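You operate a simulated robot arm through the tools that you are given. There is no shell and no other tool. Be economical: measure what you need, move in short steps, check, and stop when the job is done.

You are at the controls of a simulated robot arm. One attempt, no reset.

JOB
Put the pink cloth pad from the blue side table on the white panel.

It is judged by the outcome, as a careful person would: the job done as asked, and still so three seconds after it is handed in. It fails if anything else is knocked over, pushed out of place, dropped, spilled or broken. Flat cloth is picked up by pressing the open fingertips on it (5 to 10 N) and closing them slowly along it; thin cloth reads only 2 to 8 mm in the jaws.

ROBOT AND FRAMES
A 6-joint arm with a two-finger parallel gripper, fixed in place. Base frame: the origin is at the foot of the arm, x ahead of it, y to its left, z up; the work surface is at about z = 0. Readings come in m, rad, newtons and seconds.
With the tool pointing down near the work surface it reaches from about 0.14 to 0.58 m from the base axis. Its first joint turns from -1.152 to 1.152 rad. Payload 2.1 kg.
Tool frame: the origin (TCP) lies between the finger pads and is the grasp point; the fingertips stand 0.03 m ahead of it; z points along the fingers, y is the line along which they close. The gripper opens to 0.094 m. The fingers are 0.028 m wide and 0.01 m thick; the gripper's body (0.05 by 0.096 m) begins 0.055 m behind the TCP.
Orientation is that of the tool frame in the base frame, as a unit quaternion [x, y, z, w]. With the fingers straight down and closing along the base's y, the tool's x points along the base's -x, its y along +y and its z along -z.

CONTROLS
- The arm moves only by the tool nudge_tool. Its argument "motion" is a list of rows, each a list of 6 numbers: the shift along the tool's x, y, z in units of 200 mm (1.0 is 200 mm), then the turn, a rotation vector about the tool's x, y, z in units of 45 degrees (1.0 is 45 degrees). In form: [[tx, ty, tz, rx, ry, rz], ...]. A call has 1 to 10 rows; each row is the pose to reach, as a shift and turn from the pose commanded when the call began, along the tool's axes at that moment. "hand" is the finger opening in m, from 0 to 0.094, set as the call begins (left out, the last holds). A call with a number of a shift or a turn outside -1 to 1 is refused whole. Each row takes 0.2 s and may step no farther than 0.05 m and 0.15 rad from the row before; otherwise, or with a gripper value out of range, the whole call is refused. Where a pose cannot be reached the arm comes as near as it can. A force on the tool above 40 N (or 10 N above the force at the start of the call, whichever is more), or a blocked arm, ends the call early, and 0.2 s more pass. Each finger travels about 0.072 m/s and halts on what it meets, pressing with about 23 N; the grip force reading is that of the motor and also rises with nothing between the fingers. The clock runs only during rows and for 0.2 s after the last one: add rows that repeat a pose to give the fingers time. It gives the time, the measured TCP pose, the force on the tool (base axes), the opening and the grip force at its end, in the units of the frame above (readings bear some noise).
- Cameras (640 x 400 px; columns grow to the right, rows downward): "scene" is fixed at [0.061, -0.3743, 0.4848]; the picture's right is [0.74, -0.68, 0.00], its down [-0.38, -0.42, -0.82] and it looks along [0.56, 0.61, -0.57] (base axes); focal length 284 px, centre (320, 200). "wrist" rides on the gripper at [-0.037, 0, -0.058] in the tool frame; the picture's right is [0.00, -1.00, 0.00], its down [0.97, 0.00, -0.24] and it looks along [0.24, 0.00, 0.97] (tool axes); focal length 218 px, centre (320, 200). There is no depth. A picture from a camera that has moved, and an enlarged one, comes with that camera's place and axes in the base frame and with its lens.
- capture(camera): a new picture of that camera. The clock stands still meanwhile.
- zoom(camera, box): a new picture of the part [left, top, right, bottom] of that camera's present view, enlarged. The clock stands still meanwhile.
- sign_off(): hands the job in; it is judged then, once.

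Go step by step. Nothing tells you positions but the pictures and the camera data: compare them with the known pose of the tool, close in by small moves and look again before you grip or let go. The budget is 90 turns and 42 pictures, counting those below and the enlarged ones. Unless the task says otherwise, let go and move clear before handing in, and close with one line.

The tools are called after "Call:" as name(argument=value, ...) on one line, values as JSON. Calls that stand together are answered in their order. nudge_tool: Moves the arm, as the interface text tells. Its arguments: {"type":"object","properties":{"motion":{"type":"array"},"hand":{"type":"number"}},"required":["motion"]} The other tools are called the same way: capture (camera) takes a picture; zoom (camera, box) takes an enlarged picture of a part of a camera's view; sign_off () hands the job in.

At the start:

```text
time: 0.0
eef_pos: [0.3577, -0.1229, 0.2633]
orientation: [-0.001, 1.0, 0.0, 0.0]
wrist_force: [0.2, -0.1, 0.1]
opening: 0.0941
grasp_force: 0.0
```

scene: 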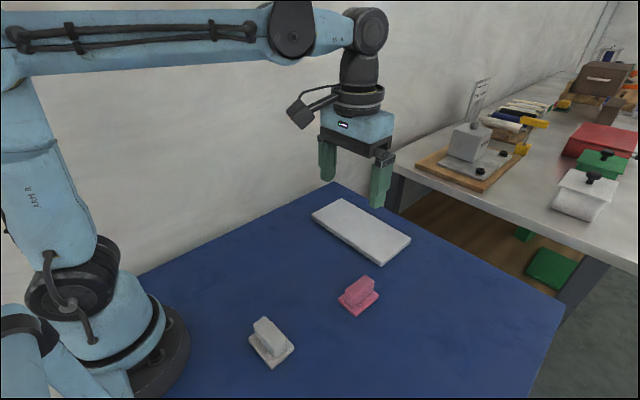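
wrist: 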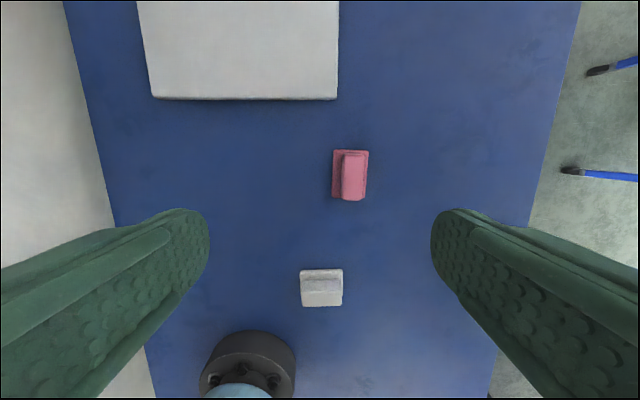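

I see a pink padded object with a raised ridge, a similar white one, and a white slab on the blue table. I'll zoom in to measure them before moving.

Call:
zoom(camera="scene", box=[230, 180, 430, 380])

Call:
zoom(camera="wrist", box=[270, 80, 430, 320])

```text
2.00 times, centred on (330, 280) of scene
camera zoom: at [0.061, -0.3743, 0.4848], right [0.74, -0.68, 0.0], down [-0.38, -0.42, -0.82], along [0.56, 0.61, -0.57], focal length 568 px, centre (300, 40)
```

zoom: 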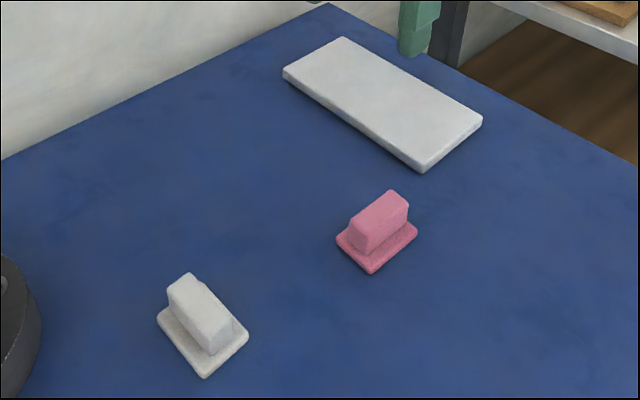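

```text
1.67 times, centred on (350, 200) of wrist
camera zoom: at [0.3937, -0.1226, 0.3225], right [0.0, -1.0, 0.0], down [-0.97, 0.0, 0.24], along [-0.24, 0.0, -0.97], focal length 364 px, centre (270, 200)
```

zoom: 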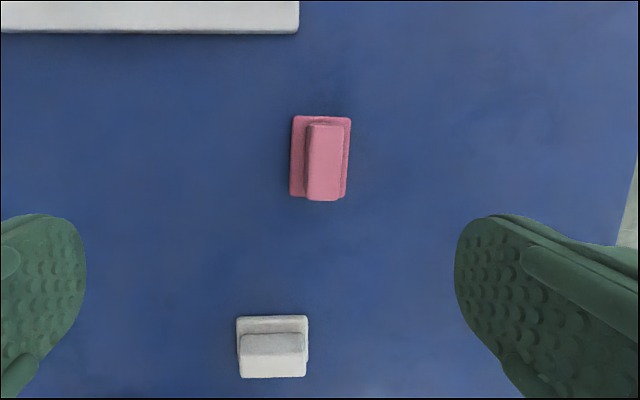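

The pink pad has a graspable ridge about 28 mm wide running along x, centred near (0.357, -0.165). The white panel spans about x 0.45–0.56 and y -0.145–0.09. I'll move over the pad and come partway down.

Call:
nudge_tool(motion=[[0, -0.07, 0.15, 0, 0, 0], [0, -0.14, 0.3, 0, 0, 0], [0, -0.21, 0.5, 0, 0, 0], [0, -0.21, 0.65, 0, 0, 0], [0, -0.21, 0.7, 0, 0, 0], [0, -0.21, 0.7, 0, 0, 0]], hand=0.08)

Call:
capture(camera="wrist")

Call:
zoom(camera="scene", box=[280, 180, 440, 340])

```text
time: 1.4
eef_pos: [0.3567, -0.1651, 0.1229]
orientation: [-0.001, 1.0, 0.0, 0.001]
wrist_force: [-0.9, -0.6, 0.7]
opening: 0.0801
grasp_force: 0.0
```

```text
37 pictures are left
camera wrist: at [0.3932, -0.1657, 0.1817], right [0.0, -1.0, 0.0], down [-0.97, 0.0, 0.24], along [-0.24, 0.0, -0.97], focal length 218 px, centre (320, 200)
```

wrist: 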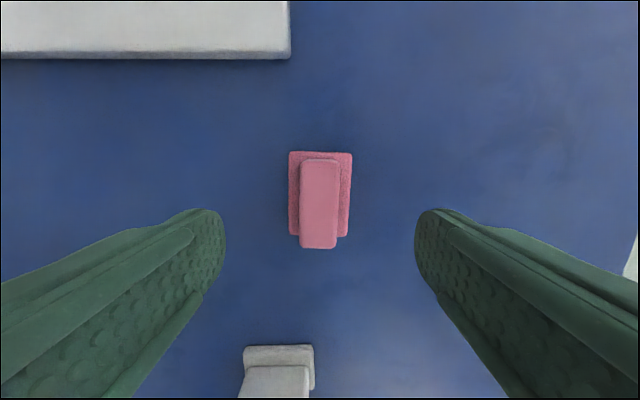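

```text
2.50 times, centred on (360, 260) of scene
camera zoom: at [0.061, -0.3743, 0.4848], right [0.74, -0.68, 0.0], down [-0.38, -0.42, -0.82], along [0.56, 0.61, -0.57], focal length 710 px, centre (220, 50)
```

zoom: 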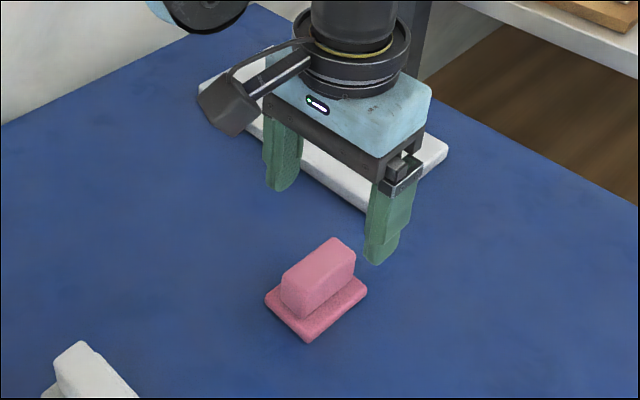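

The tool is centred on the ridge in both x and y. I'll descend to about z 0.048, which puts the fingertips just above the pad's base flange, and check from the scene camera.

Call:
nudge_tool(motion=[[0.005, 0, 0.15, 0, 0, 0], [0.005, 0, 0.28, 0, 0, 0], [0.005, 0, 0.37, 0, 0, 0], [0.005, 0, 0.37, 0, 0, 0]])

Call:
zoom(camera="scene", box=[280, 180, 440, 340])

Call:
capture(camera="wrist")

```text
time: 2.4
eef_pos: [0.357, -0.1643, 0.0486]
orientation: [-0.002, 1.0, 0.0, 0.001]
wrist_force: [-0.6, 0.6, 0.7]
opening: 0.0799
grasp_force: 0.0
```

```text
2.50 times, centred on (360, 260) of scene
camera zoom: at [0.061, -0.3743, 0.4848], right [0.74, -0.68, 0.0], down [-0.38, -0.42, -0.82], along [0.56, 0.61, -0.57], focal length 710 px, centre (220, 50)
```

zoom: 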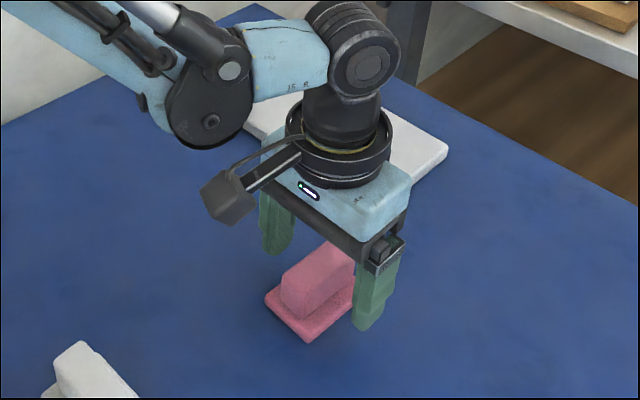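

```text
34 pictures are left
camera wrist: at [0.3931, -0.1654, 0.108], right [0.0, -1.0, 0.0], down [-0.97, 0.0, 0.24], along [-0.24, 0.0, -0.97], focal length 218 px, centre (320, 200)
```

wrist: 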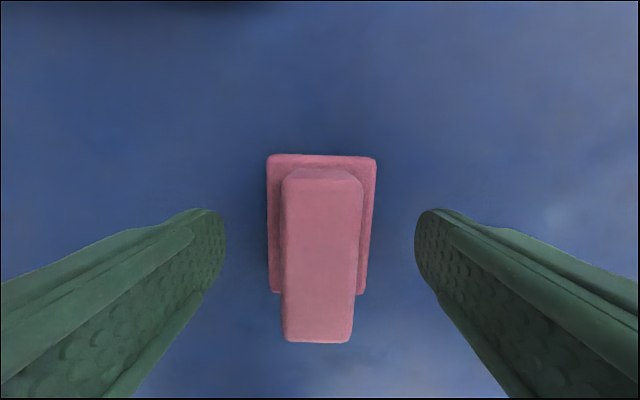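

The ridge sits squarely between the fingers, with its top at about 44 mm. Next I'll close on it.

Call:
nudge_tool(motion=[[0, 0, 0, 0, 0, 0], [0, 0, 0, 0, 0, 0], [0, 0, 0, 0, 0, 0], [0, 0, 0, 0, 0, 0], [0, 0, 0, 0, 0, 0]], hand=0.0)

Call:
capture(camera="wrist")

```text
time: 3.6
eef_pos: [0.3574, -0.1641, 0.0494]
orientation: [-0.001, 1.0, 0.0, 0.0]
wrist_force: [0.0, 0.1, 27.4]
opening: 0.0254
grasp_force: 23.1
```

```text
33 pictures are left
camera wrist: at [0.3932, -0.1654, 0.1086], right [0.0, -1.0, 0.0], down [-0.97, 0.0, 0.24], along [-0.24, 0.0, -0.97], focal length 218 px, centre (320, 200)
```

wrist: 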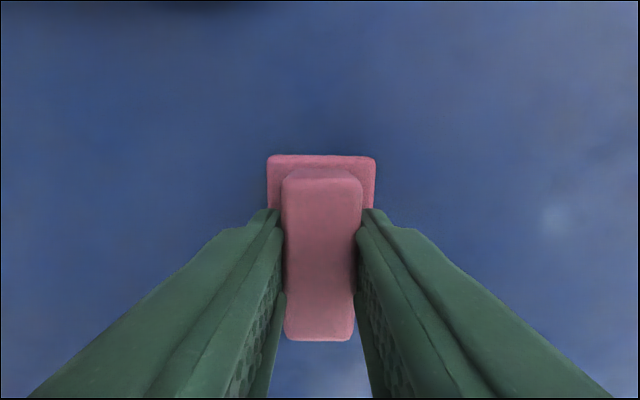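

The grip reads 25 mm at 23 N, but the tips are pressing on the base with about 27 N upward. I'll lift slightly, checking how the force changes.

Call:
nudge_tool(motion=[[0, 0, -0.03, 0, 0, 0], [0, 0, -0.1, 0, 0, 0], [0, 0, -0.2, 0, 0, 0], [0, 0, -0.35, 0, 0, 0], [0, 0, -0.35, 0, 0, 0]])

Call:
capture(camera="scene")

Call:
capture(camera="wrist")

```text
time: 4.8
eef_pos: [0.3564, -0.1659, 0.1185]
orientation: [0.0, 1.0, 0.0, 0.001]
wrist_force: [0.5, -0.4, -0.6]
opening: 0.0253
grasp_force: 23.0
```

```text
32 pictures are left
```

scene: 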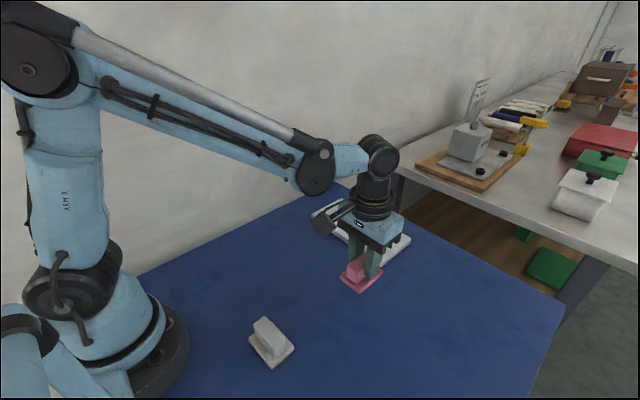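

```text
31 pictures are left
camera wrist: at [0.3926, -0.1662, 0.1782], right [0.0, -1.0, 0.0], down [-0.97, 0.0, 0.24], along [-0.24, 0.0, -0.97], focal length 218 px, centre (320, 200)
```

wrist: 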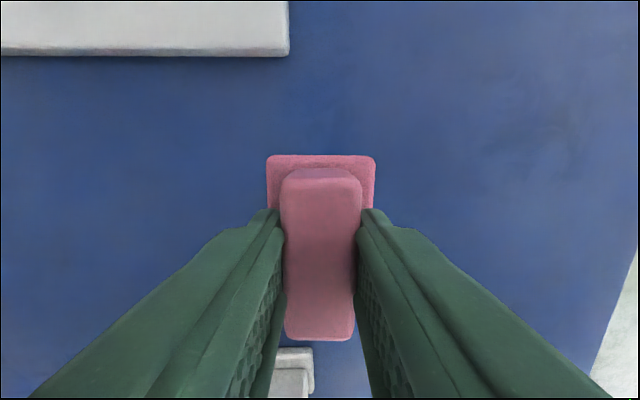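

The pad is securely held with its bottom about 70 mm up. I'll carry it over the middle of the panel.

Call:
nudge_tool(motion=[[-0.08, 0.07, 0, 0, 0, 0], [-0.2, 0.18, 0, 0, 0, 0], [-0.34, 0.3, 0, 0, 0, 0], [-0.48, 0.43, 0, 0, 0, 0], [-0.62, 0.55, 0, 0, 0, 0], [-0.7, 0.63, 0, 0, 0, 0], [-0.76, 0.675, 0, 0, 0, 0], [-0.76, 0.675, 0, 0, 0, 0]])

Call:
zoom(camera="scene", box=[280, 150, 440, 290])

Call:
capture(camera="wrist")

```text
time: 6.6
eef_pos: [0.5087, -0.0301, 0.1208]
orientation: [0.0, 1.0, 0.0, 0.001]
wrist_force: [-0.4, 0.3, -0.8]
opening: 0.025
grasp_force: 23.2
```

```text
2.86 times, centred on (360, 220) of scene
camera zoom: at [0.061, -0.3743, 0.4848], right [0.74, -0.68, 0.0], down [-0.38, -0.42, -0.82], along [0.56, 0.61, -0.57], focal length 812 px, centre (206, 143)
```

zoom: 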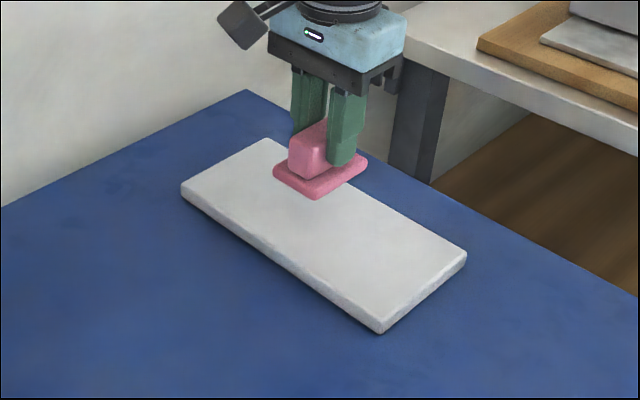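

```text
29 pictures are left
camera wrist: at [0.5454, -0.0299, 0.1799], right [0.0, -1.0, 0.0], down [-0.97, 0.0, 0.24], along [-0.24, 0.0, -0.97], focal length 218 px, centre (320, 200)
```

wrist: 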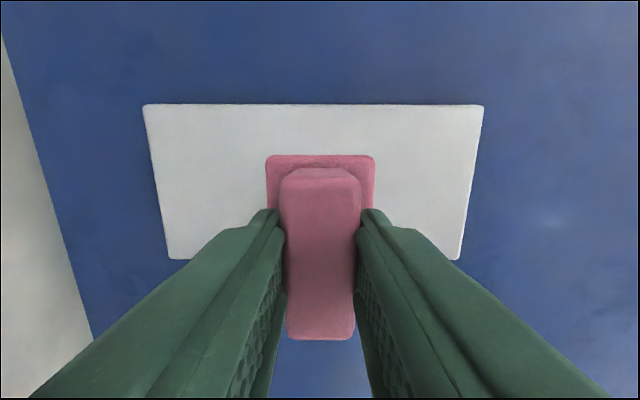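

The pad is over the panel and centred sideways, so I'll shift about 6 mm forward while descending. I'll lower it gently toward contact, expected near TCP z 0.065–0.07.

Call:
nudge_tool(motion=[[-0.03, 0, 0.08, 0, 0, 0], [-0.03, 0, 0.16, 0, 0, 0], [-0.03, 0, 0.21, 0, 0, 0], [-0.03, 0, 0.23, 0, 0, 0], [-0.03, 0, 0.24, 0, 0, 0], [-0.03, 0, 0.25, 0, 0, 0], [-0.03, 0, 0.255, 0, 0, 0]])

Call:
zoom(camera="scene", box=[280, 150, 440, 290])

```text
time: 8.2
eef_pos: [0.5155, -0.0293, 0.0699]
orientation: [-0.001, 1.0, 0.0, 0.001]
wrist_force: [-0.5, 0.3, -1.4]
opening: 0.0251
grasp_force: 22.8
```

```text
2.86 times, centred on (360, 220) of scene
camera zoom: at [0.061, -0.3743, 0.4848], right [0.74, -0.68, 0.0], down [-0.38, -0.42, -0.82], along [0.56, 0.61, -0.57], focal length 812 px, centre (206, 143)
```

zoom: 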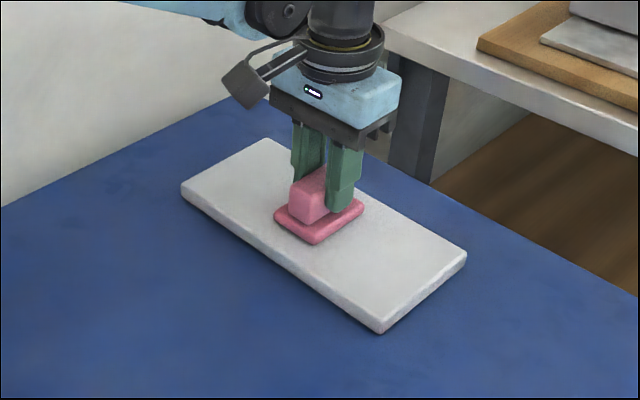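

There's no contact force yet and the pad is only a few mm above the panel. I'll lower in 1 mm steps.

Call:
nudge_tool(motion=[[0, 0, 0.005, 0, 0, 0], [0, 0, 0.01, 0, 0, 0], [0, 0, 0.015, 0, 0, 0], [0, 0, 0.02, 0, 0, 0]])

```text
time: 9.2
eef_pos: [0.5146, -0.0291, 0.0671]
orientation: [0.001, 1.0, 0.0, 0.001]
wrist_force: [-0.8, 1.0, 9.3]
opening: 0.0252
grasp_force: 23.6
stopped in row 4: the force on the tool passed its limit (the readings are from after the stop); the commanded pose is now the measured one
```

The pad is touching the panel with about 9 N. I'll open the fingers without moving.

Call:
nudge_tool(motion=[[0, 0, 0, 0, 0, 0], [0, 0, 0, 0, 0, 0], [0, 0, 0, 0, 0, 0]], hand=0.07)

Call:
capture(camera="wrist")

```text
time: 9.9
eef_pos: [0.5152, -0.0291, 0.0677]
orientation: [0.0, 1.0, 0.0, 0.0]
wrist_force: [-0.1, 1.1, -0.5]
opening: 0.0701
grasp_force: 0.0
```

```text
27 pictures are left
camera wrist: at [0.551, -0.0295, 0.1262], right [0.0, -1.0, 0.0], down [-0.97, 0.0, 0.24], along [-0.24, 0.0, -0.97], focal length 218 px, centre (320, 200)
```

wrist: 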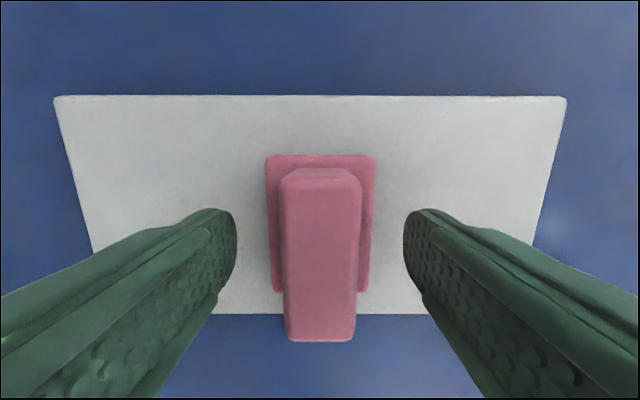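

The pad is free and its base lies wholly on the panel. I'll rise clear and take a last look.

Call:
nudge_tool(motion=[[0, 0, -0.08, 0, 0, 0], [0, 0, -0.2, 0, 0, 0], [0, 0, -0.4, 0, 0, 0], [0, 0, -0.6, 0, 0, 0], [0, 0, -0.7, 0, 0, 0], [0, 0, -0.7, 0, 0, 0]])

Call:
capture(camera="scene")

Call:
capture(camera="wrist")

```text
time: 11.3
eef_pos: [0.5124, -0.0291, 0.2083]
orientation: [0.0, 1.0, 0.0, 0.0]
wrist_force: [-1.1, 0.5, -0.1]
opening: 0.0701
grasp_force: 0.0
```

```text
26 pictures are left
```

scene: 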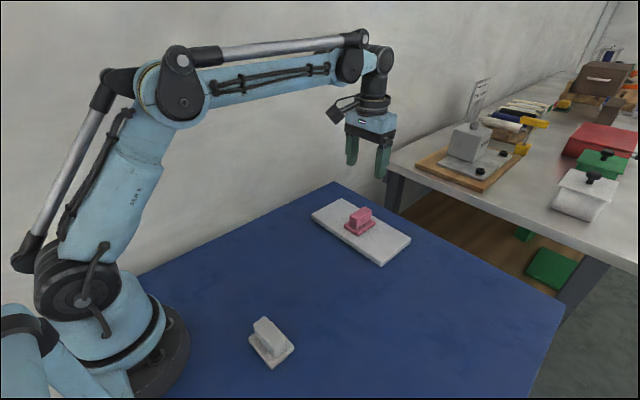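

```text
25 pictures are left
camera wrist: at [0.5484, -0.0296, 0.2666], right [0.0, -1.0, 0.0], down [-0.97, 0.0, 0.24], along [-0.24, 0.0, -0.97], focal length 218 px, centre (320, 200)
```

wrist: 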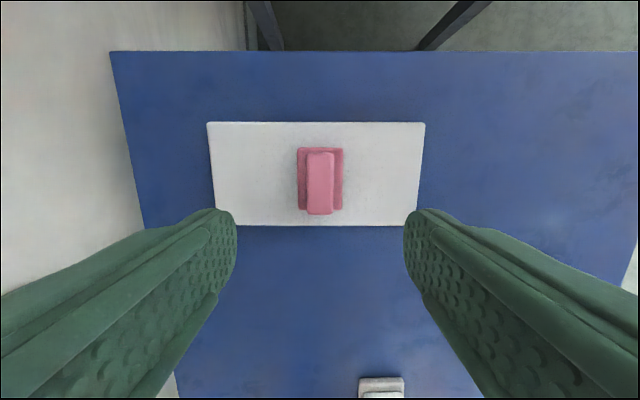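

The pink pad rests in the middle of the white panel, nothing else has moved, and the arm is clear. I'll hand in now.

Call:
sign_off()

```text
The job is handed in.
```

The pink cloth pad is on the white panel, released, with the arm clear and nothing else disturbed.
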